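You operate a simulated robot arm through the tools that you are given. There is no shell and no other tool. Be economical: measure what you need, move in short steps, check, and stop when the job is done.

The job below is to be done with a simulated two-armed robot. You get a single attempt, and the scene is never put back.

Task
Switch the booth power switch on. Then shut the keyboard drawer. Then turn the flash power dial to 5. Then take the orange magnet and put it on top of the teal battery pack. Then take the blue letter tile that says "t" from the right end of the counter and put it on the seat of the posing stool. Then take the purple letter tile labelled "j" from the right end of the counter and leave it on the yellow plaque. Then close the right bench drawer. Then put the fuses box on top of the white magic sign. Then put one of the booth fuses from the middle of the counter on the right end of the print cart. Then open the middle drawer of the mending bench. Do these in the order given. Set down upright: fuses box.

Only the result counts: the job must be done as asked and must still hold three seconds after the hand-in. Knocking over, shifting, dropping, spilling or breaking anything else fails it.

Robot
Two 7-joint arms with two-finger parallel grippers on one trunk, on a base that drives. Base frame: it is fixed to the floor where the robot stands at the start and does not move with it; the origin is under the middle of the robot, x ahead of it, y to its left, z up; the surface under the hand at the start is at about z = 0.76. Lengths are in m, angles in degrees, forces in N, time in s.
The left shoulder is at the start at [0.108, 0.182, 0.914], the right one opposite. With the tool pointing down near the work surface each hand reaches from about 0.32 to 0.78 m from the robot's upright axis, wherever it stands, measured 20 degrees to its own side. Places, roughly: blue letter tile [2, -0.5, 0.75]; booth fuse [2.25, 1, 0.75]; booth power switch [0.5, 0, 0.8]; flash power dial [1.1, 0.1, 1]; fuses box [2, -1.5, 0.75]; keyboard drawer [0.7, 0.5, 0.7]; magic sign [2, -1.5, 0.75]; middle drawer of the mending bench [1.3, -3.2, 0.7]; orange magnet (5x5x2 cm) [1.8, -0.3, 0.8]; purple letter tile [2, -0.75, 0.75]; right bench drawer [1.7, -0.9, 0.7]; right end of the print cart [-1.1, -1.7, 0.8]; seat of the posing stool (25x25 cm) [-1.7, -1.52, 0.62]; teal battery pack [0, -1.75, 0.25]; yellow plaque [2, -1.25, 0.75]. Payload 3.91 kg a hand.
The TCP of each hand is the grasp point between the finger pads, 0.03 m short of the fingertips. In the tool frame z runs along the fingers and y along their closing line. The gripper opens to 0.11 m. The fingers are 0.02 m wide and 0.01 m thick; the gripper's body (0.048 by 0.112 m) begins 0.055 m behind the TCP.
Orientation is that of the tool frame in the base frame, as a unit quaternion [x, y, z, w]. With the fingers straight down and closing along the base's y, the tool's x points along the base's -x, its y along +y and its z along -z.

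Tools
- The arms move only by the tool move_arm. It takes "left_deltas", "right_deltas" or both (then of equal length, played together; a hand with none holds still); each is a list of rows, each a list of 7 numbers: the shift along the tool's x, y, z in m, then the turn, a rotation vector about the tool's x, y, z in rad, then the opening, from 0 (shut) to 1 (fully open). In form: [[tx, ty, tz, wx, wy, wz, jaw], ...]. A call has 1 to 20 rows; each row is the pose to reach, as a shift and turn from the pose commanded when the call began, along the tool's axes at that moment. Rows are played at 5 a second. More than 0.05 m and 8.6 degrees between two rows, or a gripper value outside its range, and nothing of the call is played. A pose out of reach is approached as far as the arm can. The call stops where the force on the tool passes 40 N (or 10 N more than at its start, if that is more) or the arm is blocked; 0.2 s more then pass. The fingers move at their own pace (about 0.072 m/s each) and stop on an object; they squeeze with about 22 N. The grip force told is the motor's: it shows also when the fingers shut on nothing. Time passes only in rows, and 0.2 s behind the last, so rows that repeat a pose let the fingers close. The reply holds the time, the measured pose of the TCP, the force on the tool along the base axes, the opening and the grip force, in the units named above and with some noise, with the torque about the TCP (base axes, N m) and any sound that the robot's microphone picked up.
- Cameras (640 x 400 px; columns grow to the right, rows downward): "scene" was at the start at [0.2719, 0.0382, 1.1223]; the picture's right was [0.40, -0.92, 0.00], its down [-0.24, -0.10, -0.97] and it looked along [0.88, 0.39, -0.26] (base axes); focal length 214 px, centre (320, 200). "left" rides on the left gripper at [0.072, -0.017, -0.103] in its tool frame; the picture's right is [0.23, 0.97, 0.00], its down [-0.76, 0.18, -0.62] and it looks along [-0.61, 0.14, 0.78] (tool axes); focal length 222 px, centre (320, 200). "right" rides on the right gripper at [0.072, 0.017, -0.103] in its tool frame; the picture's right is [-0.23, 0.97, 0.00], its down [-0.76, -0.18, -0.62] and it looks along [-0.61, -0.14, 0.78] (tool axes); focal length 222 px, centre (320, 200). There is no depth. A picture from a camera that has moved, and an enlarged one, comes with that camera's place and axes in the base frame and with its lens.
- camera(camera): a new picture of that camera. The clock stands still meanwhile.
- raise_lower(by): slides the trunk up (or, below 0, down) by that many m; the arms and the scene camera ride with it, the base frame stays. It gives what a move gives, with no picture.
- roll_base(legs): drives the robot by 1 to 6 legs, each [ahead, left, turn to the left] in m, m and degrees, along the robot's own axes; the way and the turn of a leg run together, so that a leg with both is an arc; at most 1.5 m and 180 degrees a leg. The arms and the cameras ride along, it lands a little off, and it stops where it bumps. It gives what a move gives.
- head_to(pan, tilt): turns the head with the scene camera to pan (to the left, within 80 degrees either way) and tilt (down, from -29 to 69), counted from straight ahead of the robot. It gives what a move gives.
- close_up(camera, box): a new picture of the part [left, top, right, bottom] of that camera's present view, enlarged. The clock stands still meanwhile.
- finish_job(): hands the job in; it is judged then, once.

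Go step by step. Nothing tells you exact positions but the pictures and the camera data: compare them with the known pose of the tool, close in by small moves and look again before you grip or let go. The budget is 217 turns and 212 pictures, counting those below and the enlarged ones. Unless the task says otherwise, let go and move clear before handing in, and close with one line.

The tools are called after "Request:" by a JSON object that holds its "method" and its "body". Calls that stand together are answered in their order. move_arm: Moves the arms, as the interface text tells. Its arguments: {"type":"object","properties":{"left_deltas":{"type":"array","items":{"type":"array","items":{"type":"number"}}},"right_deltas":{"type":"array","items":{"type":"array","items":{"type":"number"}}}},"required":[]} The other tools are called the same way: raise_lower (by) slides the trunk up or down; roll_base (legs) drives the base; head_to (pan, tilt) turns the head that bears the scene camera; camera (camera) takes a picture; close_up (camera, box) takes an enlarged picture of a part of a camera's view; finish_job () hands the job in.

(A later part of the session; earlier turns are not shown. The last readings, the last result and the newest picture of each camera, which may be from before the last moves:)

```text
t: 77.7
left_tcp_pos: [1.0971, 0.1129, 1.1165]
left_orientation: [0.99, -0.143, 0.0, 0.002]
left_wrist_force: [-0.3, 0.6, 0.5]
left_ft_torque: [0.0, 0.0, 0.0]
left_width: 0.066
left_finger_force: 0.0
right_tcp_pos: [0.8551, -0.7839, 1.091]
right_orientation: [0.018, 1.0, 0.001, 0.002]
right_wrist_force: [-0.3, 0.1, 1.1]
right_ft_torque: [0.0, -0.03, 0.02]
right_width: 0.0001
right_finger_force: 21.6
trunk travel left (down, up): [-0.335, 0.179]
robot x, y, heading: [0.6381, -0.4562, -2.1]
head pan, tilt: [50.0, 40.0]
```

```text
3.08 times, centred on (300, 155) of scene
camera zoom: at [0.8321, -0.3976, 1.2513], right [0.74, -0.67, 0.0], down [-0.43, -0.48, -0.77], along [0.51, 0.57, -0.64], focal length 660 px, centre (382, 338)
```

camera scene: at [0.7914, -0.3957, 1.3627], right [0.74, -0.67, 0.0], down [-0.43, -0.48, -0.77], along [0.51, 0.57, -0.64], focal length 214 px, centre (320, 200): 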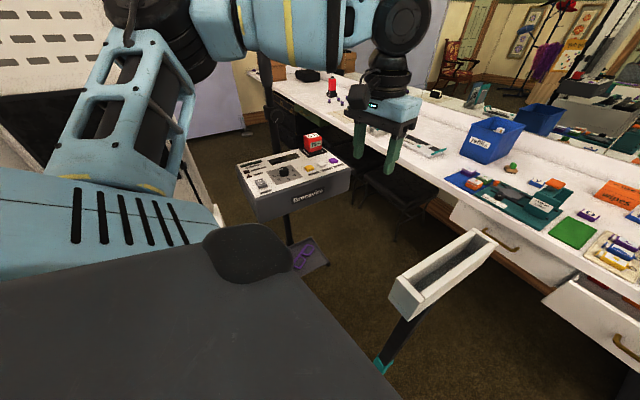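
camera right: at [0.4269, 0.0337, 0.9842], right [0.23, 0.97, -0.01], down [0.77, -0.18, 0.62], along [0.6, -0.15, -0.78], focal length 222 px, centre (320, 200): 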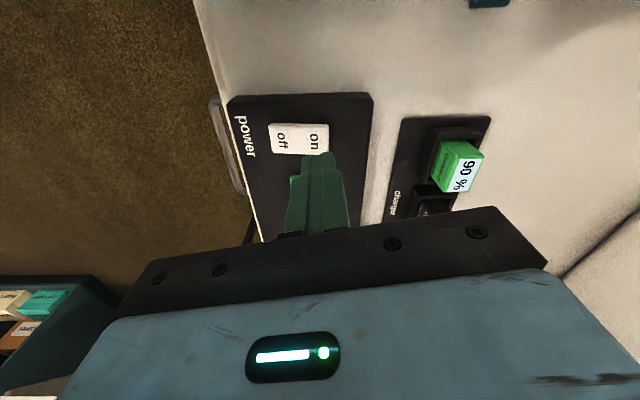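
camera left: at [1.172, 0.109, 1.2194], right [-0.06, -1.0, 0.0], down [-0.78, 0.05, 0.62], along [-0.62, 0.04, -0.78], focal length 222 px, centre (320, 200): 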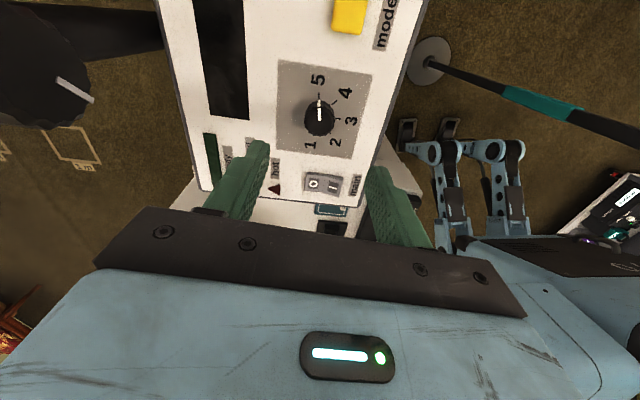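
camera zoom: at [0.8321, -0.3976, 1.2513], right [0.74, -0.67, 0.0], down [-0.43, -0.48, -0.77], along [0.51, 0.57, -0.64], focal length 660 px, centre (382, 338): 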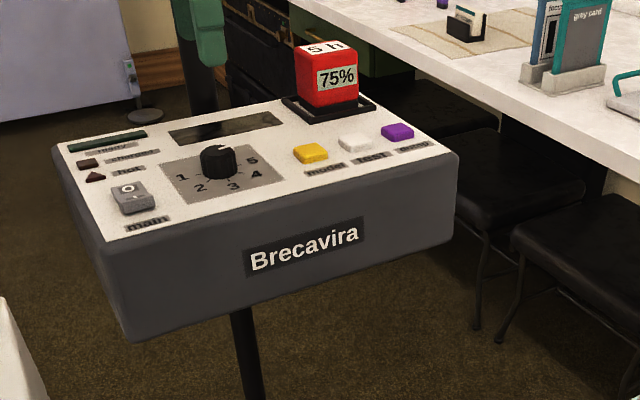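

The dial reads 5. Now I unwind and retract the left hand back to the free side.

Request:
{"method": "move_arm", "body": {"left_deltas": [[0, 0, -0.03, 0, 0, 0.14, 0.6], [0.01, 0.03, -0.05, 0, 0, 0.28, 0.6], [0.02, 0.06, -0.05, 0, 0, 0.42, 0.6], [0.03, 0.1, -0.05, 0, 0, 0.56, 0.6], [0.04, 0.14, -0.05, 0, 0, 0.7, 0.6], [0.05, 0.18, -0.05, 0, 0, 0.84, 0.6], [0.06, 0.22, -0.05, 0, 0, 0.98, 0.6], [0.07, 0.26, -0.05, 0, 0, 1.12, 0.6], [0.076, 0.28, -0.05, 0, 0, 1.26, 0.6], [0.076, 0.28, -0.05, 0, 0, 1.4, 0.6], [0.076, 0.28, -0.05, 0, 0, 1.54, 0.6], [0.076, 0.28, -0.05, 0, 0, 1.68, 0.6], [0.076, 0.28, -0.05, 0, 0, 1.82, 0.6], [0.076, 0.28, -0.05, 0, 0, 1.96, 0.6], [0.076, 0.28, -0.05, 0, 0, 2.1, 0.6], [0.076, 0.28, -0.05, 0, 0, 2.24, 0.6], [0.076, 0.28, -0.05, 0, 0, 2.38, 0.6], [0.076, 0.28, -0.05, 0, 0, 2.52, 0.6], [0.076, 0.28, -0.05, 0, 0, 2.66, 0.6], [0.076, 0.28, -0.05, 0, 0, 2.8, 0.6]]}}

Request:
{"method": "head_to", "body": {"pan": 5, "tilt": 30}}

Request:
{"method": "camera", "body": {"camera": "scene"}}

```text
t: 81.9
left_tcp_pos: [1.0901, -0.1754, 1.1657]
left_orientation: [-0.026, 1.0, -0.001, -0.001]
left_wrist_force: [0.2, 0.2, -0.6]
left_ft_torque: [-0.02, -0.01, -0.01]
left_width: 0.0661
left_finger_force: 0.2
right_tcp_pos: [0.8547, -0.7842, 1.0899]
right_orientation: [0.019, 1.0, 0.0, 0.001]
right_wrist_force: [-0.8, 0.8, -0.2]
right_ft_torque: [-0.02, -0.02, 0.0]
right_width: 0.0
right_finger_force: 22.6
trunk travel left (down, up): [-0.335, 0.179]
robot x, y, heading: [0.6374, -0.4574, -2.2]
head pan, tilt: [50.0, 40.0]
```

```text
t: 83.0
left_tcp_pos: [1.0897, -0.1761, 1.1647]
left_orientation: [-0.029, 1.0, -0.002, 0.0]
left_wrist_force: [0.7, 0.6, 0.6]
left_ft_torque: [0.0, 0.0, 0.0]
left_width: 0.066
left_finger_force: 0.1
right_tcp_pos: [0.8549, -0.7846, 1.0892]
right_orientation: [0.019, 1.0, 0.0, 0.001]
right_wrist_force: [0.4, 0.4, -0.7]
right_ft_torque: [0.03, 0.0, -0.02]
right_width: 0.0
right_finger_force: 22.1
trunk travel left (down, up): [-0.335, 0.179]
robot x, y, heading: [0.6422, -0.4535, -1.7]
head pan, tilt: [5.0, 30.0]
```

```text
151 pictures are left
camera scene: at [0.8657, -0.4555, 1.2666], right [0.05, -1.0, 0.0], down [-0.5, -0.03, -0.87], along [0.86, 0.05, -0.5], focal length 214 px, centre (320, 200)
```

scene: 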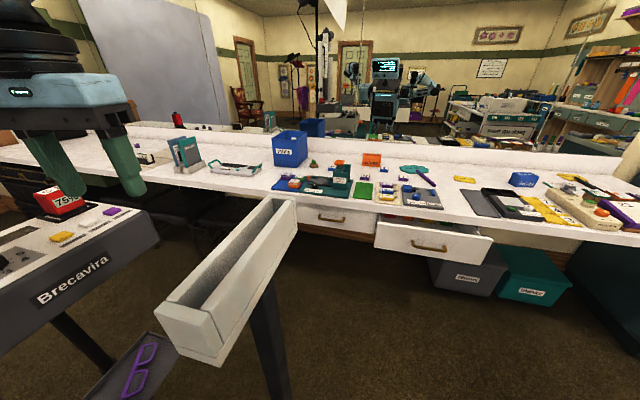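

I'll zoom on the counter to find the magnet and lettered tiles.

Request:
{"method": "close_up", "body": {"camera": "scene", "box": [260, 125, 460, 245]}}

Request:
{"method": "close_up", "body": {"camera": "scene", "box": [440, 135, 640, 255]}}

```text
3.20 times, centred on (360, 185) of scene
camera zoom: at [0.8657, -0.4555, 1.2666], right [0.05, -1.0, 0.0], down [-0.5, -0.03, -0.87], along [0.86, 0.05, -0.5], focal length 686 px, centre (192, 248)
```

zoom: 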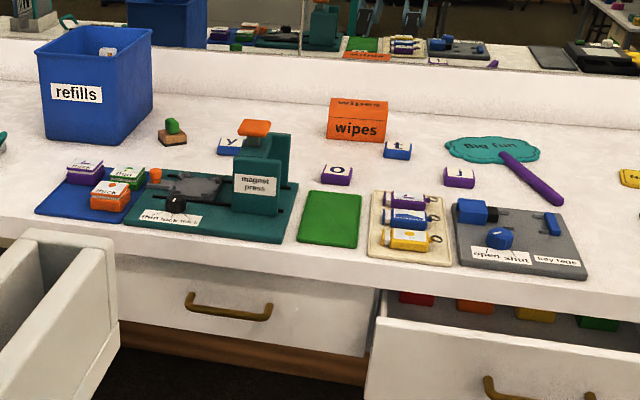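

```text
3.20 times, centred on (540, 195) of scene
camera zoom: at [0.8657, -0.4555, 1.2666], right [0.05, -1.0, 0.0], down [-0.5, -0.03, -0.87], along [0.86, 0.05, -0.5], focal length 686 px, centre (-384, 216)
```

zoom: 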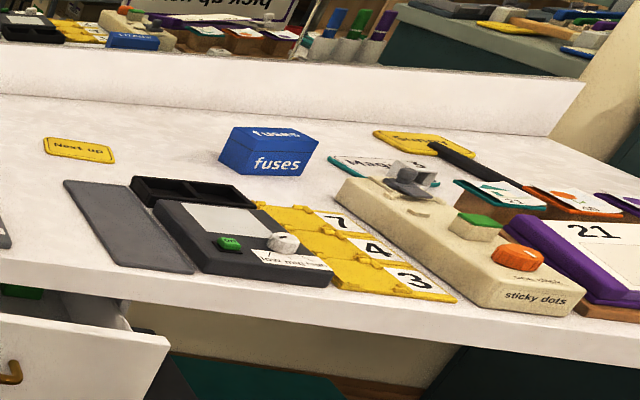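

Magnet at about (1.85, −0.27), tiles t and j near (2.14, −0.79) and (2.0, −0.87), "Next up" plaque, fuses box and Magic sign are seen. I'll raise the trunk to clear the stand's tray, then drive round it to about (1.28, −0.65).

Request:
{"method": "raise_lower", "body": {"by": 0.17}}

Request:
{"method": "roll_base", "body": {"legs": [[0, -0.53, 2], [0.55, 0, 0]]}}

Request:
{"method": "camera", "body": {"camera": "scene"}}

```text
t: 84.9
left_tcp_pos: [1.09, -0.1758, 1.3343]
left_orientation: [-0.027, 1.0, -0.001, -0.001]
left_wrist_force: [0.2, -0.2, -1.0]
left_ft_torque: [-0.01, 0.02, 0.02]
left_width: 0.0659
left_finger_force: 0.1
right_tcp_pos: [0.8556, -0.7834, 1.2605]
right_orientation: [0.019, 1.0, 0.001, 0.001]
right_wrist_force: [-0.6, 0.0, -0.2]
right_ft_torque: [0.0, 0.01, 0.02]
right_width: 0.0
right_finger_force: 22.0
trunk travel left (down, up): [-0.505, 0.009]
robot x, y, heading: [0.6387, -0.4573, -1.9]
head pan, tilt: [5.0, 30.0]
```

```text
t: 92.8
left_tcp_pos: [1.6156, -0.6822, 1.3346]
left_orientation: [-0.051, 0.999, -0.001, 0.0]
left_wrist_force: [-0.4, -0.2, 0.0]
left_ft_torque: [0.01, -0.03, 0.04]
left_width: 0.0657
left_finger_force: 0.0
right_tcp_pos: [1.4114, -1.2994, 1.2604]
right_orientation: [-0.005, 1.0, 0.001, 0.001]
right_wrist_force: [0.1, 0.1, 0.0]
right_ft_torque: [0.0, 0.0, -0.03]
right_width: 0.0
right_finger_force: 21.4
trunk travel left (down, up): [-0.505, 0.009]
robot x, y, heading: [1.1786, -0.9818, 0.5]
head pan, tilt: [5.0, 30.0]
```

```text
148 pictures are left
camera scene: at [1.2917, -0.9727, 1.4614], right [0.1, -0.99, 0.0], down [-0.5, -0.05, -0.87], along [0.86, 0.09, -0.5], focal length 214 px, centre (320, 200)
```

scene: 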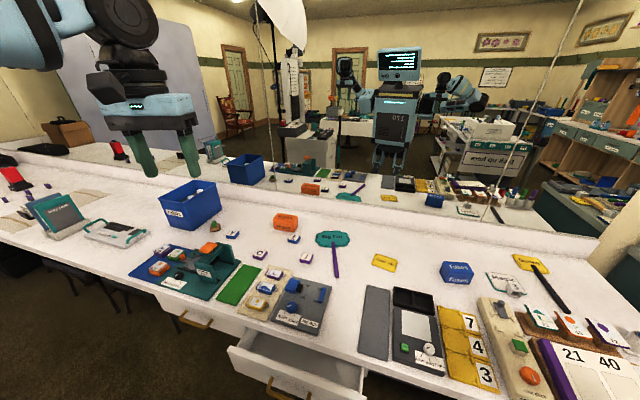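

Clear view. I'll step left and slightly ahead to (1.28, −0.65).

Request:
{"method": "roll_base", "body": {"legs": [[0, 0.3, 0], [0.1, 0.03, 0]]}}

Request:
{"method": "head_to", "body": {"pan": 25, "tilt": 45}}

Request:
{"method": "camera", "body": {"camera": "scene"}}

```text
t: 96.8
left_tcp_pos: [1.7075, -0.3426, 1.3359]
left_orientation: [-0.056, 0.998, -0.001, 0.001]
left_wrist_force: [-1.2, -0.3, -0.3]
left_ft_torque: [0.0, -0.01, -0.01]
left_width: 0.066
left_finger_force: 0.1
right_tcp_pos: [1.5082, -0.9631, 1.2601]
right_orientation: [-0.011, 1.0, 0.001, 0.002]
right_wrist_force: [-0.5, 0.0, 1.1]
right_ft_torque: [-0.04, -0.01, 0.0]
right_width: 0.0
right_finger_force: 21.8
trunk travel left (down, up): [-0.505, 0.009]
robot x, y, heading: [1.2761, -0.6479, 1.6]
head pan, tilt: [5.0, 30.0]
```

```text
t: 97.7
left_tcp_pos: [1.7078, -0.3423, 1.3343]
left_orientation: [-0.056, 0.998, -0.001, 0.001]
left_wrist_force: [-0.1, 0.4, 0.5]
left_ft_torque: [0.03, 0.01, -0.01]
left_width: 0.0659
left_finger_force: 0.1
right_tcp_pos: [1.5086, -0.9633, 1.2605]
right_orientation: [-0.01, 1.0, 0.001, 0.001]
right_wrist_force: [0.1, 0.5, -0.7]
right_ft_torque: [-0.01, 0.0, 0.04]
right_width: 0.0001
right_finger_force: 22.0
trunk travel left (down, up): [-0.505, 0.009]
robot x, y, heading: [1.2718, -0.6467, 1.4]
head pan, tilt: [25.0, 45.0]
```

```text
147 pictures are left
camera scene: at [1.3704, -0.611, 1.4388], right [0.44, -0.9, 0.0], down [-0.63, -0.31, -0.71], along [0.63, 0.31, -0.71], focal length 214 px, centre (320, 200)
```

scene: 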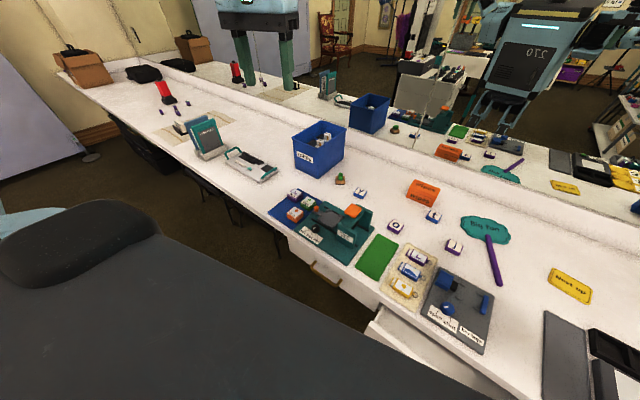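

I'll lower the trunk so the hand works at the counter, then look with the left hand camera.

Request:
{"method": "raise_lower", "body": {"by": -0.3}}

Request:
{"method": "camera", "body": {"camera": "left"}}

Request:
{"method": "close_up", "body": {"camera": "scene", "box": [220, 100, 440, 240]}}

```text
t: 100.7
left_tcp_pos: [1.7083, -0.342, 1.0339]
left_orientation: [-0.056, 0.998, -0.001, 0.0]
left_wrist_force: [0.1, 1.7, -0.4]
left_ft_torque: [-0.03, 0.0, 0.0]
left_width: 0.0662
left_finger_force: 0.1
right_tcp_pos: [1.5198, -0.9631, 0.9549]
right_orientation: [-0.01, 1.0, 0.002, -0.02]
right_wrist_force: [1.2, 0.4, 0.8]
right_ft_torque: [0.0, 0.01, 0.0]
right_width: 0.0
right_finger_force: 22.2
trunk travel left (down, up): [-0.205, 0.309]
robot x, y, heading: [1.2747, -0.6508, 1.3]
head pan, tilt: [25.0, 45.0]
```

```text
146 pictures are left
camera left: at [1.6384, -0.3668, 1.1392], right [-0.33, 0.94, 0.0], down [0.74, 0.26, 0.62], along [0.59, 0.21, -0.78], focal length 222 px, centre (320, 200)
```

left: 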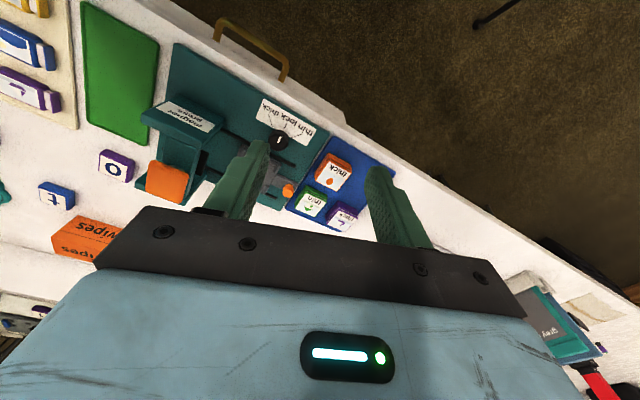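

```text
2.86 times, centred on (330, 170) of scene
camera zoom: at [1.5218, -0.6075, 1.1099], right [0.44, -0.9, 0.0], down [-0.63, -0.31, -0.71], along [0.63, 0.31, -0.71], focal length 613 px, centre (291, 286)
```

zoom: 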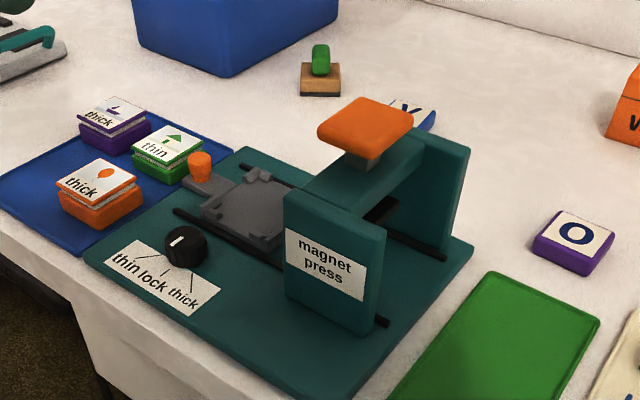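

The orange "thick" magnet on the blue mat is at about (1.832, −0.272, top ~0.79). I'll bring the left hand above it and look.

Request:
{"method": "move_arm", "body": {"left_deltas": [[-0.03, 0.014, 0.02, 0, 0, 0, 0.65], [-0.065, 0.028, 0.045, 0, 0, 0, 0.65], [-0.1, 0.042, 0.07, 0, 0, 0, 0.65], [-0.131, 0.0557, 0.095, 0, 0, 0, 0.65], [-0.131, 0.0557, 0.13, 0, 0, 0, 0.65], [-0.131, 0.0557, 0.155, 0, 0, 0, 0.65]]}}

Request:
{"method": "camera", "body": {"camera": "left"}}

Request:
{"method": "close_up", "body": {"camera": "scene", "box": [220, 100, 380, 200]}}

```text
t: 102.1
left_tcp_pos: [1.8357, -0.2716, 0.8765]
left_orientation: [-0.055, 0.998, -0.001, -0.001]
left_wrist_force: [1.0, -0.9, -0.9]
left_ft_torque: [-0.01, -0.01, 0.01]
left_width: 0.0718
left_finger_force: 0.1
right_tcp_pos: [1.5208, -0.9622, 0.9548]
right_orientation: [-0.01, 1.0, 0.001, -0.02]
right_wrist_force: [0.2, 1.3, 0.3]
right_ft_torque: [0.0, 0.01, -0.02]
right_width: 0.0001
right_finger_force: 21.8
trunk travel left (down, up): [-0.205, 0.309]
robot x, y, heading: [1.278, -0.6457, 1.4]
head pan, tilt: [25.0, 45.0]
```

```text
144 pictures are left
camera left: at [1.7653, -0.2957, 0.9813], right [-0.33, 0.94, 0.0], down [0.74, 0.26, 0.62], along [0.59, 0.21, -0.78], focal length 222 px, centre (320, 200)
```

left: 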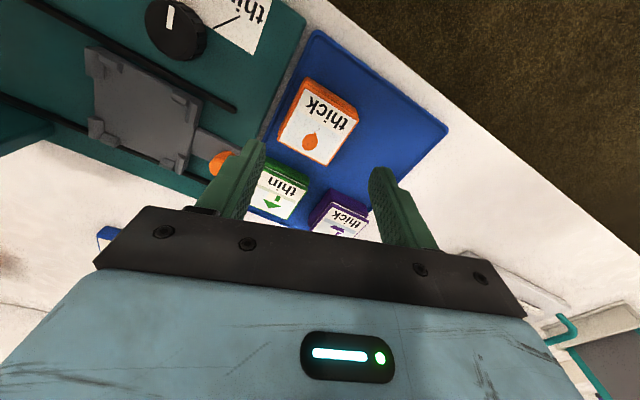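

```text
4.00 times, centred on (300, 150) of scene
camera zoom: at [1.5223, -0.6074, 1.1098], right [0.44, -0.9, 0.0], down [-0.63, -0.31, -0.71], along [0.63, 0.31, -0.71], focal length 858 px, centre (400, 400)
```

zoom: 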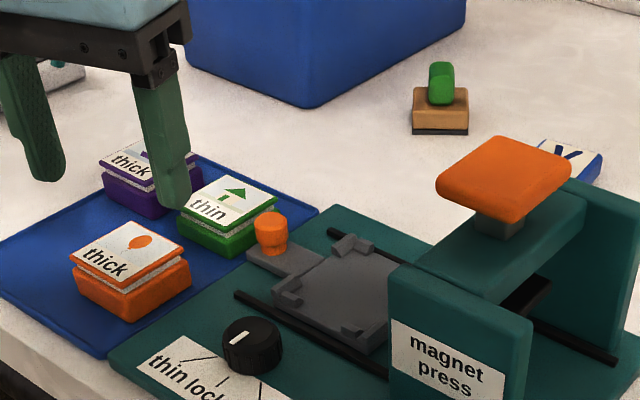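

The magnet is directly below; its sides are turned about −8°. I'll align the yaw, descend and grip.

Request:
{"method": "move_arm", "body": {"left_deltas": [[0, 0.002, 0, 0, 0, 0.13, 0.6], [0, 0.002, 0.02, 0, 0, 0.26, 0.6], [0, 0.002, 0.05, 0, 0, 0.26, 0.6], [0, 0.002, 0.065, 0, 0, 0.26, 0.6], [0, 0.002, 0.074, 0, 0, 0.26, 0.6]]}}

Request:
{"method": "close_up", "body": {"camera": "scene", "box": [220, 100, 380, 200]}}

Request:
{"method": "camera", "body": {"camera": "left"}}

```text
t: 103.0
left_tcp_pos: [1.8355, -0.2712, 0.8326]
left_orientation: [0.075, 0.997, -0.004, 0.01]
left_wrist_force: [-6.1, 1.4, 18.7]
left_ft_torque: [-0.54, 0.22, -0.2]
left_width: 0.066
left_finger_force: 0.1
right_tcp_pos: [1.5203, -0.9623, 0.955]
right_orientation: [-0.01, 1.0, 0.002, -0.02]
right_wrist_force: [-0.4, -0.7, 0.1]
right_ft_torque: [-0.01, 0.03, 0.01]
right_width: 0.0002
right_finger_force: 22.0
trunk travel left (down, up): [-0.205, 0.309]
robot x, y, heading: [1.2744, -0.6473, 1.2]
head pan, tilt: [25.0, 45.0]
stopped in row 4 (left hand): the force on the tool passed its limit at 48 N (the readings are from after the stop); the commanded pose is now the measured one
```

```text
4.00 times, centred on (300, 150) of scene
camera zoom: at [1.5214, -0.6074, 1.1101], right [0.44, -0.9, 0.0], down [-0.63, -0.31, -0.71], along [0.63, 0.31, -0.71], focal length 858 px, centre (400, 400)
```

zoom: 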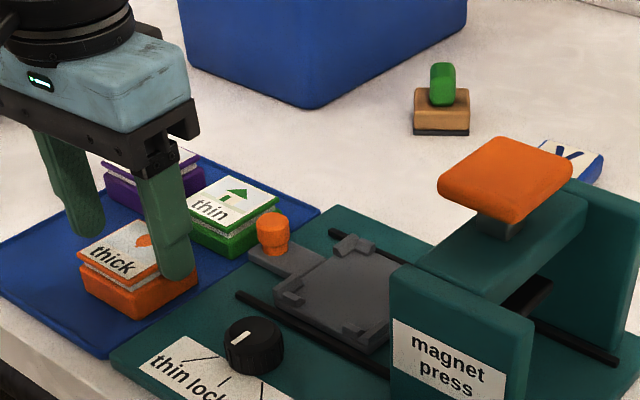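

```text
141 pictures are left
camera left: at [1.7604, -0.2758, 0.9356], right [-0.08, 1.0, -0.01], down [0.77, 0.07, 0.64], along [0.64, 0.04, -0.77], focal length 222 px, centre (320, 200)
```

left: 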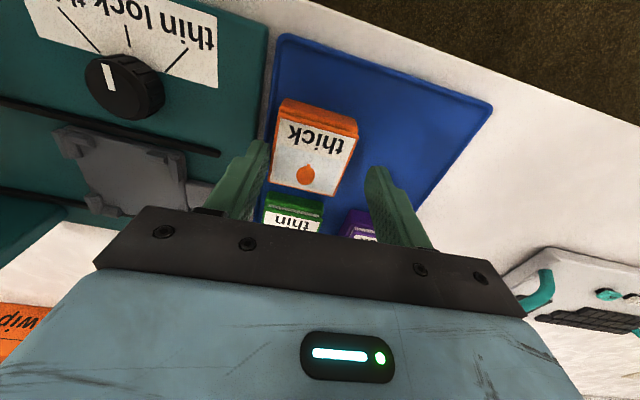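

The −y finger touched the magnet's top; it lies 7 mm off in both tool axes. I'll lift, shift, open a touch and come down again.

Request:
{"method": "move_arm", "body": {"left_deltas": [[0, 0, -0.02, -0.006, 0.02, 0, 0.64], [0.007, -0.007, -0.02, -0.006, 0.02, 0, 0.64], [0.007, -0.007, -0.01, -0.006, 0.02, 0, 0.64], [0.007, -0.007, -0.01, -0.006, 0.02, 0, 0.64]]}}

Request:
{"method": "camera", "body": {"camera": "left"}}

```text
t: 104.0
left_tcp_pos: [1.8297, -0.276, 0.8404]
left_orientation: [0.075, 0.997, 0.001, -0.002]
left_wrist_force: [0.3, 0.0, -0.2]
left_ft_torque: [-0.01, 0.02, -0.01]
left_width: 0.0706
left_finger_force: 0.1
right_tcp_pos: [1.5208, -0.9632, 0.9551]
right_orientation: [-0.01, 1.0, 0.001, -0.02]
right_wrist_force: [0.3, -0.2, -0.2]
right_ft_torque: [0.02, -0.01, 0.04]
right_width: 0.0
right_finger_force: 22.3
trunk travel left (down, up): [-0.205, 0.309]
robot x, y, heading: [1.275, -0.6479, 1.0]
head pan, tilt: [25.0, 45.0]
```

```text
140 pictures are left
camera left: at [1.7554, -0.2819, 0.9448], right [-0.08, 1.0, 0.0], down [0.78, 0.06, 0.62], along [0.62, 0.05, -0.78], focal length 222 px, centre (320, 200)
```

left: 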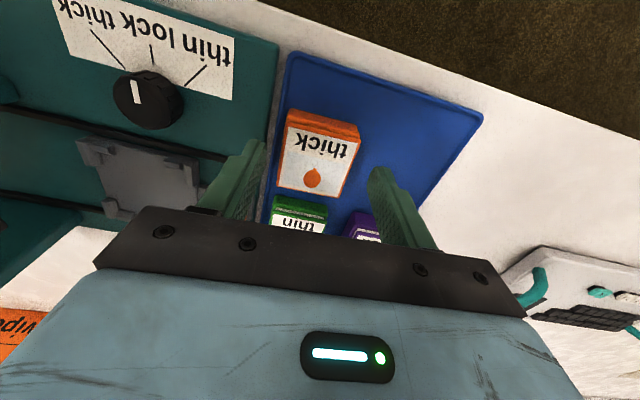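

Now well centred. I'll go down and close.

Request:
{"method": "move_arm", "body": {"left_deltas": [[-0.002, -0.002, 0.015, 0, 0, 0, 0.64], [-0.002, -0.002, 0.028, 0, 0, 0, 0.64], [-0.002, -0.002, 0.036, 0, 0, 0, 0.64], [-0.002, -0.002, 0.036, 0, 0, 0, 0.3], [-0.002, -0.002, 0.036, 0, 0, 0, 0.0], [-0.002, -0.002, 0.036, 0, 0, 0, 0.0]]}}

Request:
{"method": "close_up", "body": {"camera": "scene", "box": [220, 100, 380, 200]}}

```text
t: 104.6
left_tcp_pos: [1.83, -0.279, 0.8217]
left_orientation: [0.076, 0.997, 0.0, 0.004]
left_wrist_force: [-16.7, 1.0, 20.5]
left_ft_torque: [-0.7, 0.82, -0.53]
left_width: 0.0709
left_finger_force: 0.0
right_tcp_pos: [1.5192, -0.962, 0.9551]
right_orientation: [-0.011, 1.0, 0.001, -0.019]
right_wrist_force: [0.2, 0.6, 0.4]
right_ft_torque: [0.0, 0.0, -0.01]
right_width: 0.0
right_finger_force: 21.6
trunk travel left (down, up): [-0.205, 0.309]
robot x, y, heading: [1.2711, -0.6458, 1.2]
head pan, tilt: [25.0, 45.0]
stopped in row 3 (left hand): the force on the tool passed its limit at 47 N (the readings are from after the stop); the commanded pose is now the measured one
```

```text
4.00 times, centred on (300, 150) of scene
camera zoom: at [1.5197, -0.607, 1.1105], right [0.44, -0.9, 0.0], down [-0.63, -0.31, -0.71], along [0.63, 0.31, -0.71], focal length 858 px, centre (400, 400)
```

zoom: 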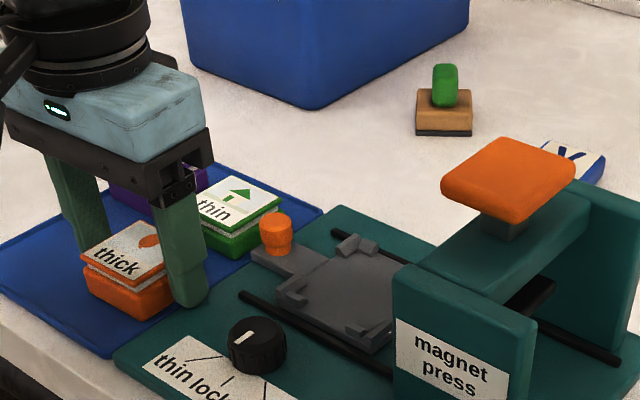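

The −y finger is standing on the press board (mat top is really ~z 0.785). I'll raise 4 mm and close there.

Request:
{"method": "move_arm", "body": {"left_deltas": [[0, 0.001, -0.004, 0, 0, 0, 0.64], [0, 0.001, -0.004, 0, 0, 0, 0.5], [0, 0.001, -0.004, 0, 0, 0, 0.3], [0, 0.001, -0.004, 0, 0, 0, 0.0], [0, 0.001, -0.004, 0, 0, 0, 0.0]]}}

Request:
{"method": "close_up", "body": {"camera": "scene", "box": [220, 100, 380, 200]}}

Request:
{"method": "camera", "body": {"camera": "left"}}

```text
t: 105.8
left_tcp_pos: [1.8318, -0.2777, 0.8232]
left_orientation: [0.075, 0.997, -0.001, 0.003]
left_wrist_force: [0.0, 0.7, -0.2]
left_ft_torque: [-0.03, 0.05, 0.04]
left_width: 0.0492
left_finger_force: 22.0
right_tcp_pos: [1.5211, -0.9611, 0.9548]
right_orientation: [-0.011, 1.0, 0.001, -0.02]
right_wrist_force: [-0.5, 0.5, 0.7]
right_ft_torque: [0.02, 0.02, 0.0]
right_width: 0.0
right_finger_force: 22.3
trunk travel left (down, up): [-0.205, 0.309]
robot x, y, heading: [1.2756, -0.6485, 1.2]
head pan, tilt: [25.0, 45.0]
```

```text
4.00 times, centred on (300, 150) of scene
camera zoom: at [1.522, -0.6069, 1.1098], right [0.44, -0.9, 0.0], down [-0.63, -0.31, -0.71], along [0.63, 0.31, -0.71], focal length 858 px, centre (400, 400)
```

zoom: 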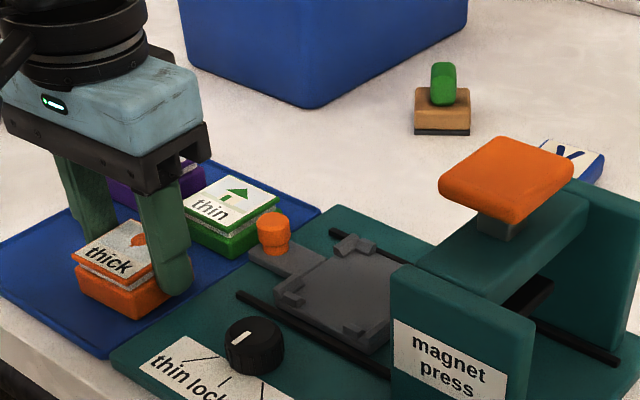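

```text
137 pictures are left
camera left: at [1.7588, -0.2826, 0.9265], right [-0.08, 1.0, 0.0], down [0.77, 0.06, 0.63], along [0.63, 0.05, -0.78], focal length 222 px, centre (320, 200)
```

left: 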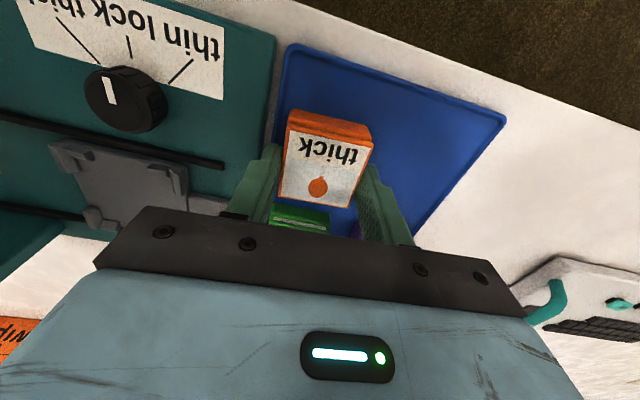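

The orange magnet is gripped. I'll lift it and draw the hand in, then leave the counter.

Request:
{"method": "move_arm", "body": {"left_deltas": [[0, 0, -0.03, 0, 0, 0, 0], [0, 0, -0.07, 0, 0, 0, 0], [0, 0, -0.11, 0, 0, 0, 0], [0.03, 0, -0.15, 0, 0, 0, 0], [0.06, 0, -0.18, 0, 0, 0, 0], [0.1, 0, -0.2, 0, 0, 0, 0], [0.14, 0, -0.2, 0, 0, 0, 0], [0.17, 0, -0.2, 0, 0, 0, 0]]}}

Request:
{"method": "roll_base", "body": {"legs": [[-0.1, 0, 0], [0, -0.4, 0], [-0.8, 0, 0], [0, 0, -60]]}}

Request:
{"method": "head_to", "body": {"pan": 0, "tilt": 40}}

Request:
{"method": "camera", "body": {"camera": "scene"}}

```text
t: 107.6
left_tcp_pos: [1.6602, -0.2531, 1.0214]
left_orientation: [0.075, 0.997, -0.001, 0.003]
left_wrist_force: [1.1, -1.0, -1.1]
left_ft_torque: [-0.03, -0.02, 0.01]
left_width: 0.0495
left_finger_force: 22.1
right_tcp_pos: [1.5207, -0.9625, 0.955]
right_orientation: [-0.011, 1.0, 0.001, -0.02]
right_wrist_force: [-0.2, 0.2, 0.5]
right_ft_torque: [0.0, -0.03, 0.01]
right_width: 0.0003
right_finger_force: 21.8
trunk travel left (down, up): [-0.205, 0.309]
robot x, y, heading: [1.2733, -0.6483, 1.6]
head pan, tilt: [25.0, 45.0]
```

```text
t: 117.5
left_tcp_pos: [0.8646, -0.7684, 1.0197]
left_orientation: [0.198, 0.98, -0.007, 0.005]
left_wrist_force: [-1.0, 0.1, 0.2]
left_ft_torque: [0.0, -0.02, -0.02]
left_width: 0.0493
left_finger_force: 22.6
right_tcp_pos: [0.5593, -1.4201, 0.9632]
right_orientation: [0.112, 0.993, -0.002, -0.022]
right_wrist_force: [-0.3, 0.7, -0.6]
right_ft_torque: [-0.02, -0.02, -0.02]
right_width: 0.0
right_finger_force: 21.9
trunk travel left (down, up): [-0.205, 0.309]
robot x, y, heading: [0.3911, -1.0707, -12.5]
head pan, tilt: [25.0, 45.0]
stopped in leg 4: the robot was blocked; the commanded pose is now the measured one
```

```text
t: 118.4
left_tcp_pos: [0.8692, -0.7681, 1.0151]
left_orientation: [0.198, 0.98, -0.009, 0.005]
left_wrist_force: [0.2, 1.1, -1.4]
left_ft_torque: [-0.15, 0.03, 0.0]
left_width: 0.0492
left_finger_force: 22.0
right_tcp_pos: [0.5601, -1.4207, 0.9623]
right_orientation: [0.113, 0.993, -0.004, -0.022]
right_wrist_force: [-0.1, 0.3, 1.0]
right_ft_torque: [0.04, -0.03, -0.01]
right_width: 0.0
right_finger_force: 21.8
trunk travel left (down, up): [-0.205, 0.309]
robot x, y, heading: [0.3884, -1.076, -12.9]
head pan, tilt: [0.0, 40.0]
```

```text
136 pictures are left
camera scene: at [0.6499, -1.111, 1.1162], right [-0.22, -0.97, 0.02], down [-0.63, 0.13, -0.76], along [0.74, -0.18, -0.64], focal length 214 px, centre (320, 200)
```

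scene: 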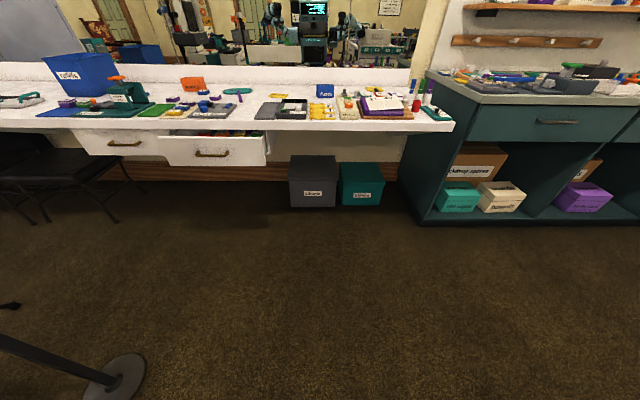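

The turn was blocked; probably the right elbow met the cart. I'll look to the right before moving.

Request:
{"method": "head_to", "body": {"pan": -75, "tilt": 35}}

Request:
{"method": "camera", "body": {"camera": "scene"}}

Request:
{"method": "camera", "body": {"camera": "right"}}

```text
t: 119.9
left_tcp_pos: [0.8697, -0.78, 1.0168]
left_orientation: [0.198, 0.98, -0.003, 0.002]
left_wrist_force: [-1.4, -0.8, -0.3]
left_ft_torque: [0.02, -0.01, 0.03]
left_width: 0.049
left_finger_force: 22.3
right_tcp_pos: [0.5617, -1.4326, 0.9587]
right_orientation: [0.11, 0.994, 0.001, -0.024]
right_wrist_force: [-0.1, -0.4, 0.3]
right_ft_torque: [0.0, 0.0, 0.03]
right_width: 0.0002
right_finger_force: 22.0
trunk travel left (down, up): [-0.205, 0.309]
robot x, y, heading: [0.3874, -1.0721, -12.8]
head pan, tilt: [-75.0, 35.0]
```

```text
135 pictures are left
camera scene: at [0.5717, -1.1929, 1.1239], right [-1.0, -0.04, 0.01], down [-0.03, 0.57, -0.82], along [0.03, -0.82, -0.57], focal length 214 px, centre (320, 200)
```

scene: 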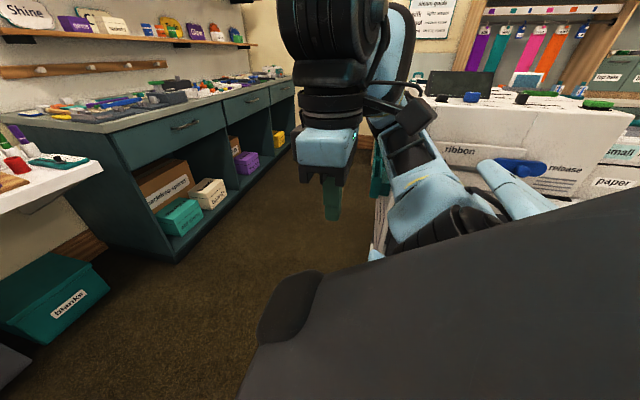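

```text
134 pictures are left
camera right: at [0.4995, -1.4011, 1.0644], right [0.43, 0.9, -0.02], down [0.73, -0.34, 0.59], along [0.52, -0.26, -0.81], focal length 222 px, centre (320, 200)
```

right: 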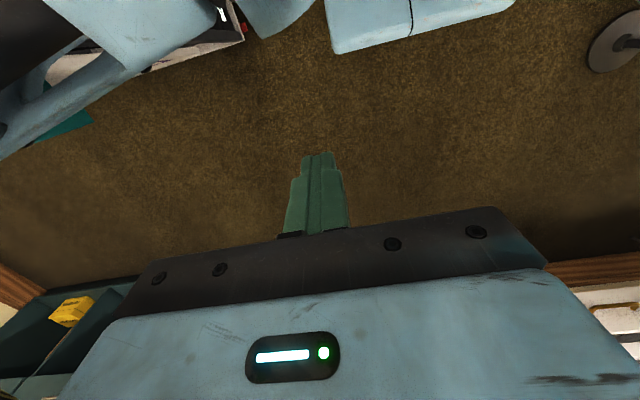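

The right elbow is next to the printer on the cart. I'll back off to the left and rear, then turn to face the cart.

Request:
{"method": "roll_base", "body": {"legs": [[-0.2, 0.25, 0]]}}

Request:
{"method": "roll_base", "body": {"legs": [[0, 0, -77]]}}

Request:
{"method": "head_to", "body": {"pan": 0, "tilt": 35}}

Request:
{"method": "camera", "body": {"camera": "scene"}}

```text
t: 120.8
left_tcp_pos: [0.8615, -0.7715, 1.021]
left_orientation: [0.197, 0.98, 0.0, 0.005]
left_wrist_force: [0.1, 0.4, -0.5]
left_ft_torque: [0.02, -0.01, -0.03]
left_width: 0.0494
left_finger_force: 21.1
right_tcp_pos: [0.5572, -1.4234, 0.9583]
right_orientation: [0.104, 0.994, 0.001, -0.024]
right_wrist_force: [-0.6, -0.3, -0.2]
right_ft_torque: [-0.03, -0.01, 0.01]
right_width: 0.0
right_finger_force: 22.1
trunk travel left (down, up): [-0.205, 0.309]
robot x, y, heading: [0.3906, -1.0618, -12.8]
head pan, tilt: [-75.0, 35.0]
stopped in leg 1: the robot was blocked; the commanded pose is now the measured one
```

```text
t: 121.5
left_tcp_pos: [0.8606, -0.7738, 1.0214]
left_orientation: [0.197, 0.98, 0.001, 0.005]
left_wrist_force: [-0.4, 0.6, 0.1]
left_ft_torque: [0.04, 0.01, 0.04]
left_width: 0.0489
left_finger_force: 21.9
right_tcp_pos: [0.5568, -1.4238, 0.9567]
right_orientation: [0.101, 0.995, 0.001, -0.024]
right_wrist_force: [-0.2, -0.2, -0.1]
right_ft_torque: [0.0, 0.0, 0.01]
right_width: 0.0
right_finger_force: 21.7
trunk travel left (down, up): [-0.205, 0.309]
robot x, y, heading: [0.3873, -1.0633, -12.8]
head pan, tilt: [-75.0, 35.0]
stopped in leg 1: the robot was blocked; the commanded pose is now the measured one
```

```text
t: 123.0
left_tcp_pos: [0.8628, -0.7738, 1.0205]
left_orientation: [0.198, 0.98, 0.0, 0.004]
left_wrist_force: [-0.1, -0.6, 0.0]
left_ft_torque: [0.02, 0.03, 0.01]
left_width: 0.0492
left_finger_force: 22.7
right_tcp_pos: [0.5571, -1.4242, 0.9585]
right_orientation: [0.103, 0.994, 0.001, -0.025]
right_wrist_force: [0.0, 0.0, 0.5]
right_ft_torque: [-0.02, 0.0, -0.03]
right_width: 0.0
right_finger_force: 22.1
trunk travel left (down, up): [-0.205, 0.309]
robot x, y, heading: [0.3864, -1.0656, -12.9]
head pan, tilt: [0.0, 35.0]
```

```text
133 pictures are left
camera scene: at [0.6481, -1.119, 1.1239], right [-0.22, -0.98, 0.0], down [-0.56, 0.13, -0.82], along [0.8, -0.18, -0.58], focal length 214 px, centre (320, 200)
```

scene: 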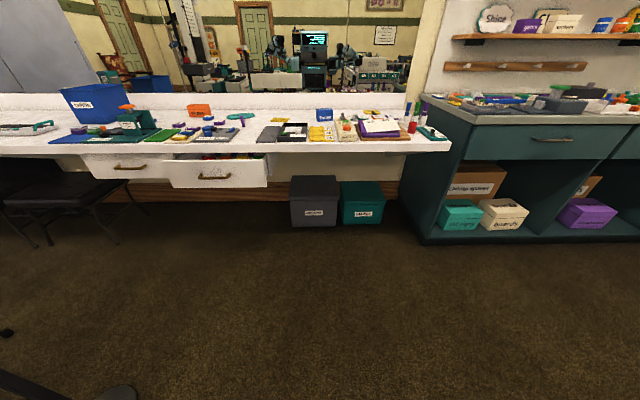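

Even backing off is blocked, so I'll test a pure left step away from the printer.

Request:
{"method": "roll_base", "body": {"legs": [[0, 0.12, 0]]}}

```text
t: 124.7
left_tcp_pos: [0.8858, -0.6607, 1.0228]
left_orientation: [0.199, 0.98, 0.0, 0.005]
left_wrist_force: [-0.4, 0.2, -0.7]
left_ft_torque: [0.01, -0.01, 0.0]
left_width: 0.0491
left_finger_force: 22.0
right_tcp_pos: [0.5804, -1.3094, 0.958]
right_orientation: [0.104, 0.994, 0.002, -0.022]
right_wrist_force: [0.5, -0.7, -0.2]
right_ft_torque: [-0.01, 0.01, 0.04]
right_width: 0.0
right_finger_force: 22.1
trunk travel left (down, up): [-0.205, 0.309]
robot x, y, heading: [0.4133, -0.9473, -12.6]
head pan, tilt: [0.0, 35.0]
```

Left works; the obstacle is behind-right of the right arm. I'll look back to the right from here.

Request:
{"method": "roll_base", "body": {"legs": [[0, 0.1, 0]]}}

Request:
{"method": "head_to", "body": {"pan": -80, "tilt": 45}}

Request:
{"method": "camera", "body": {"camera": "scene"}}

```text
t: 126.2
left_tcp_pos: [0.9076, -0.5626, 1.0231]
left_orientation: [0.199, 0.98, 0.002, 0.005]
left_wrist_force: [-0.5, 0.5, -0.7]
left_ft_torque: [-0.01, 0.04, 0.02]
left_width: 0.0491
left_finger_force: 21.7
right_tcp_pos: [0.6021, -1.2108, 0.9582]
right_orientation: [0.103, 0.994, 0.002, -0.023]
right_wrist_force: [0.0, 0.2, 1.2]
right_ft_torque: [-0.03, 0.02, -0.02]
right_width: 0.0
right_finger_force: 22.2
trunk travel left (down, up): [-0.205, 0.309]
robot x, y, heading: [0.4343, -0.847, -12.7]
head pan, tilt: [0.0, 35.0]
```

```text
t: 127.8
left_tcp_pos: [0.9066, -0.5621, 1.0235]
left_orientation: [0.199, 0.98, 0.001, 0.005]
left_wrist_force: [-0.4, 0.3, -1.5]
left_ft_torque: [0.05, 0.0, 0.03]
left_width: 0.0495
left_finger_force: 21.9
right_tcp_pos: [0.6026, -1.2115, 0.957]
right_orientation: [0.103, 0.994, 0.002, -0.024]
right_wrist_force: [-0.3, 0.0, 0.3]
right_ft_torque: [0.03, -0.01, 0.0]
right_width: 0.0
right_finger_force: 22.0
trunk travel left (down, up): [-0.205, 0.309]
robot x, y, heading: [0.4377, -0.849, -13.1]
head pan, tilt: [-80.0, 45.0]
```

```text
132 pictures are left
camera scene: at [0.6031, -0.9681, 1.1098], right [-1.0, 0.05, 0.0], down [0.03, 0.71, -0.71], along [-0.03, -0.71, -0.71], focal length 214 px, centre (320, 200)
```

scene: 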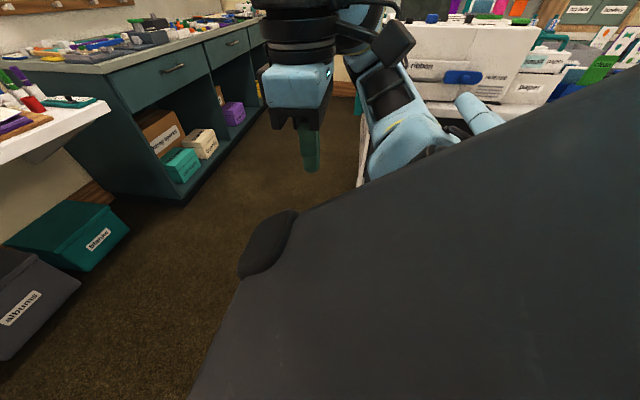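

There is room here. I'll turn right to face the cart.

Request:
{"method": "roll_base", "body": {"legs": [[0, 0.08, 0], [0, 0, -77]]}}

Request:
{"method": "head_to", "body": {"pan": 0, "tilt": 35}}

Request:
{"method": "camera", "body": {"camera": "scene"}}

```text
t: 132.5
left_tcp_pos: [0.8334, -1.1716, 1.023]
left_orientation: [0.771, 0.637, -0.003, 0.006]
left_wrist_force: [-0.3, 0.1, -1.0]
left_ft_torque: [-0.01, 0.04, -0.01]
left_width: 0.0493
left_finger_force: 22.2
right_tcp_pos: [0.1356, -1.0095, 0.9576]
right_orientation: [0.706, 0.708, 0.015, -0.016]
right_wrist_force: [-0.6, 0.1, 0.4]
right_ft_torque: [-0.03, 0.03, 0.01]
right_width: 0.0
right_finger_force: 22.1
trunk travel left (down, up): [-0.205, 0.309]
robot x, y, heading: [0.4534, -0.7719, -90.8]
head pan, tilt: [-80.0, 45.0]
```

```text
t: 134.0
left_tcp_pos: [0.8338, -1.1711, 1.0239]
left_orientation: [0.77, 0.637, -0.003, 0.005]
left_wrist_force: [0.4, 0.4, -0.8]
left_ft_torque: [0.0, 0.0, 0.02]
left_width: 0.0491
left_finger_force: 21.7
right_tcp_pos: [0.1341, -1.0092, 0.9567]
right_orientation: [0.706, 0.708, 0.016, -0.017]
right_wrist_force: [0.0, 0.0, -0.2]
right_ft_torque: [0.02, 0.01, -0.02]
right_width: 0.0
right_finger_force: 22.3
trunk travel left (down, up): [-0.205, 0.309]
robot x, y, heading: [0.4549, -0.7708, -90.5]
head pan, tilt: [0.0, 35.0]
```

```text
131 pictures are left
camera scene: at [0.4516, -1.0324, 1.1247], right [-1.0, 0.01, 0.0], down [0.01, 0.57, -0.82], along [-0.01, -0.82, -0.57], focal length 214 px, centre (320, 200)
```

scene: 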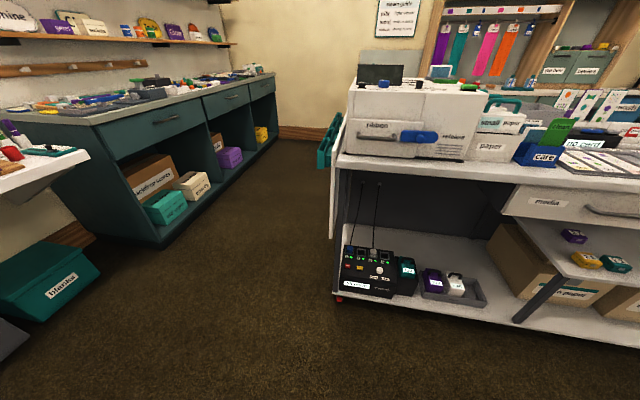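

Now the cart is fully visible: the lower shelf holds a black receiver, the teal battery pack, purple ones and a tray. I'll zoom.

Request:
{"method": "close_up", "body": {"camera": "scene", "box": [320, 220, 520, 340]}}

Request:
{"method": "close_up", "body": {"camera": "scene", "box": [440, 80, 640, 200]}}

```text
3.20 times, centred on (420, 280) of scene
camera zoom: at [0.4516, -1.0324, 1.1247], right [-1.0, 0.01, 0.0], down [0.01, 0.57, -0.82], along [-0.01, -0.82, -0.57], focal length 686 px, centre (0, -56)
```

zoom: 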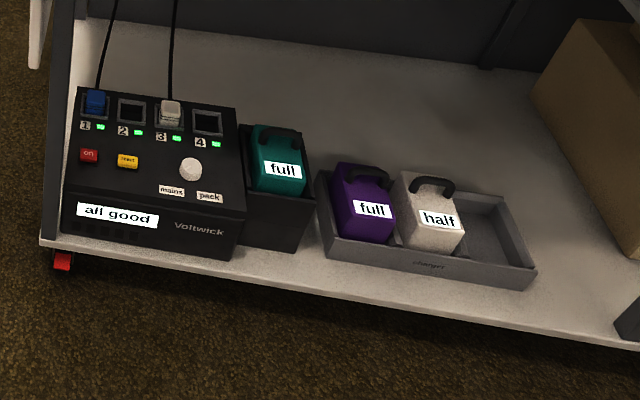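

```text
3.20 times, centred on (540, 140) of scene
camera zoom: at [0.4516, -1.0324, 1.1247], right [-1.0, 0.01, 0.0], down [0.01, 0.57, -0.82], along [-0.01, -0.82, -0.57], focal length 686 px, centre (-384, 392)
```

zoom: 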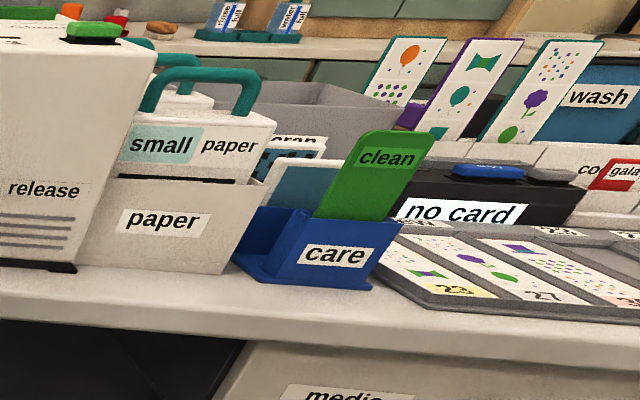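

The teal pack sits in a slot on the lower shelf at about (0.03, −1.68), just in front of the top shelf's edge. I'll raise the right hand, shift right, and square up to the cart.

Request:
{"method": "move_arm", "body": {"right_deltas": [[0, 0, -0.04, 0, 0, 0, 0], [0, 0, -0.08, 0, 0, 0, 0], [0, 0, -0.12, 0, 0, 0, 0], [0, 0, -0.16, 0, 0, 0, 0]]}}

Request:
{"method": "roll_base", "body": {"legs": [[0, -0.5, 0], [0, 0, -10.5], [0.15, 0, 0]]}}

Request:
{"method": "head_to", "body": {"pan": 10, "tilt": 50}}

Request:
{"method": "camera", "body": {"camera": "scene"}}

```text
t: 135.0
left_tcp_pos: [0.8332, -1.1705, 1.0227]
left_orientation: [0.771, 0.637, -0.003, 0.005]
left_wrist_force: [0.1, 0.3, -0.8]
left_ft_torque: [0.02, 0.02, 0.02]
left_width: 0.0489
left_finger_force: 22.3
right_tcp_pos: [0.2001, -1.0053, 1.0536]
right_orientation: [0.706, 0.708, 0.017, -0.015]
right_wrist_force: [-0.3, 0.1, 0.3]
right_ft_torque: [0.01, 0.01, 0.01]
right_width: 0.0004
right_finger_force: 21.9
right hand out of reach, approached as far as the arm can: row 1, 2, 3, 4
trunk travel left (down, up): [-0.205, 0.309]
robot x, y, heading: [0.4541, -0.772, -90.5]
head pan, tilt: [0.0, 35.0]
```

```text
t: 141.6
left_tcp_pos: [0.2346, -1.3801, 1.0224]
left_orientation: [0.825, 0.566, -0.003, 0.006]
left_wrist_force: [-0.1, 0.5, -0.5]
left_ft_torque: [0.01, 0.01, -0.01]
left_width: 0.0491
left_finger_force: 22.1
right_tcp_pos: [-0.3597, -1.1051, 1.0526]
right_orientation: [0.767, 0.642, 0.018, -0.014]
right_wrist_force: [0.2, -1.3, -0.2]
right_ft_torque: [0.01, 0.0, 0.02]
right_width: 0.0
right_finger_force: 21.8
trunk travel left (down, up): [-0.205, 0.309]
robot x, y, heading: [-0.0684, -0.9158, -101.0]
head pan, tilt: [0.0, 35.0]
```

```text
t: 142.3
left_tcp_pos: [0.2366, -1.3792, 1.0233]
left_orientation: [0.825, 0.565, -0.003, 0.005]
left_wrist_force: [-0.4, -0.1, -0.5]
left_ft_torque: [0.02, 0.02, 0.0]
left_width: 0.0492
left_finger_force: 22.2
right_tcp_pos: [-0.3594, -1.1033, 1.0523]
right_orientation: [0.767, 0.642, 0.018, -0.014]
right_wrist_force: [0.3, 0.1, -0.3]
right_ft_torque: [0.0, 0.03, -0.02]
right_width: 0.0
right_finger_force: 22.6
trunk travel left (down, up): [-0.205, 0.309]
robot x, y, heading: [-0.0693, -0.9198, -100.9]
head pan, tilt: [10.0, 50.0]
```

```text
128 pictures are left
camera scene: at [-0.1009, -1.1652, 1.103], right [-1.0, 0.02, 0.0], down [0.01, 0.77, -0.64], along [-0.01, -0.64, -0.77], focal length 214 px, centre (320, 200)
```

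scene: 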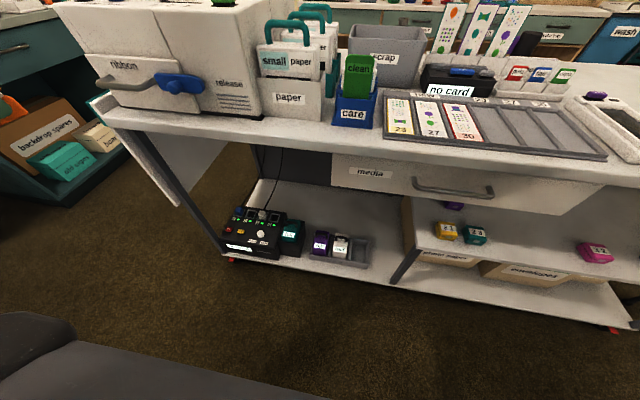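

The cart top is at z≈0.85 and the pack (0.02, −1.71, top z≈0.25) is about 0.15 m under it. I'll zoom on the pack's top to see how the magnet can rest there.

Request:
{"method": "close_up", "body": {"camera": "scene", "box": [215, 195, 375, 280]}}

```text
4.00 times, centred on (295, 238) of scene
camera zoom: at [-0.1009, -1.1652, 1.103], right [-1.0, 0.02, 0.0], down [0.01, 0.77, -0.64], along [-0.01, -0.64, -0.77], focal length 858 px, centre (420, 50)
```

zoom: 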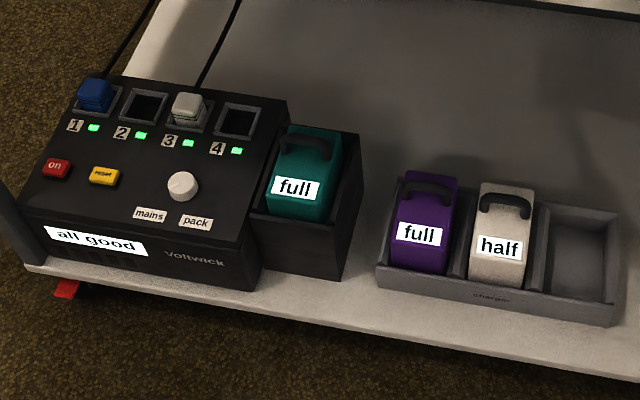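

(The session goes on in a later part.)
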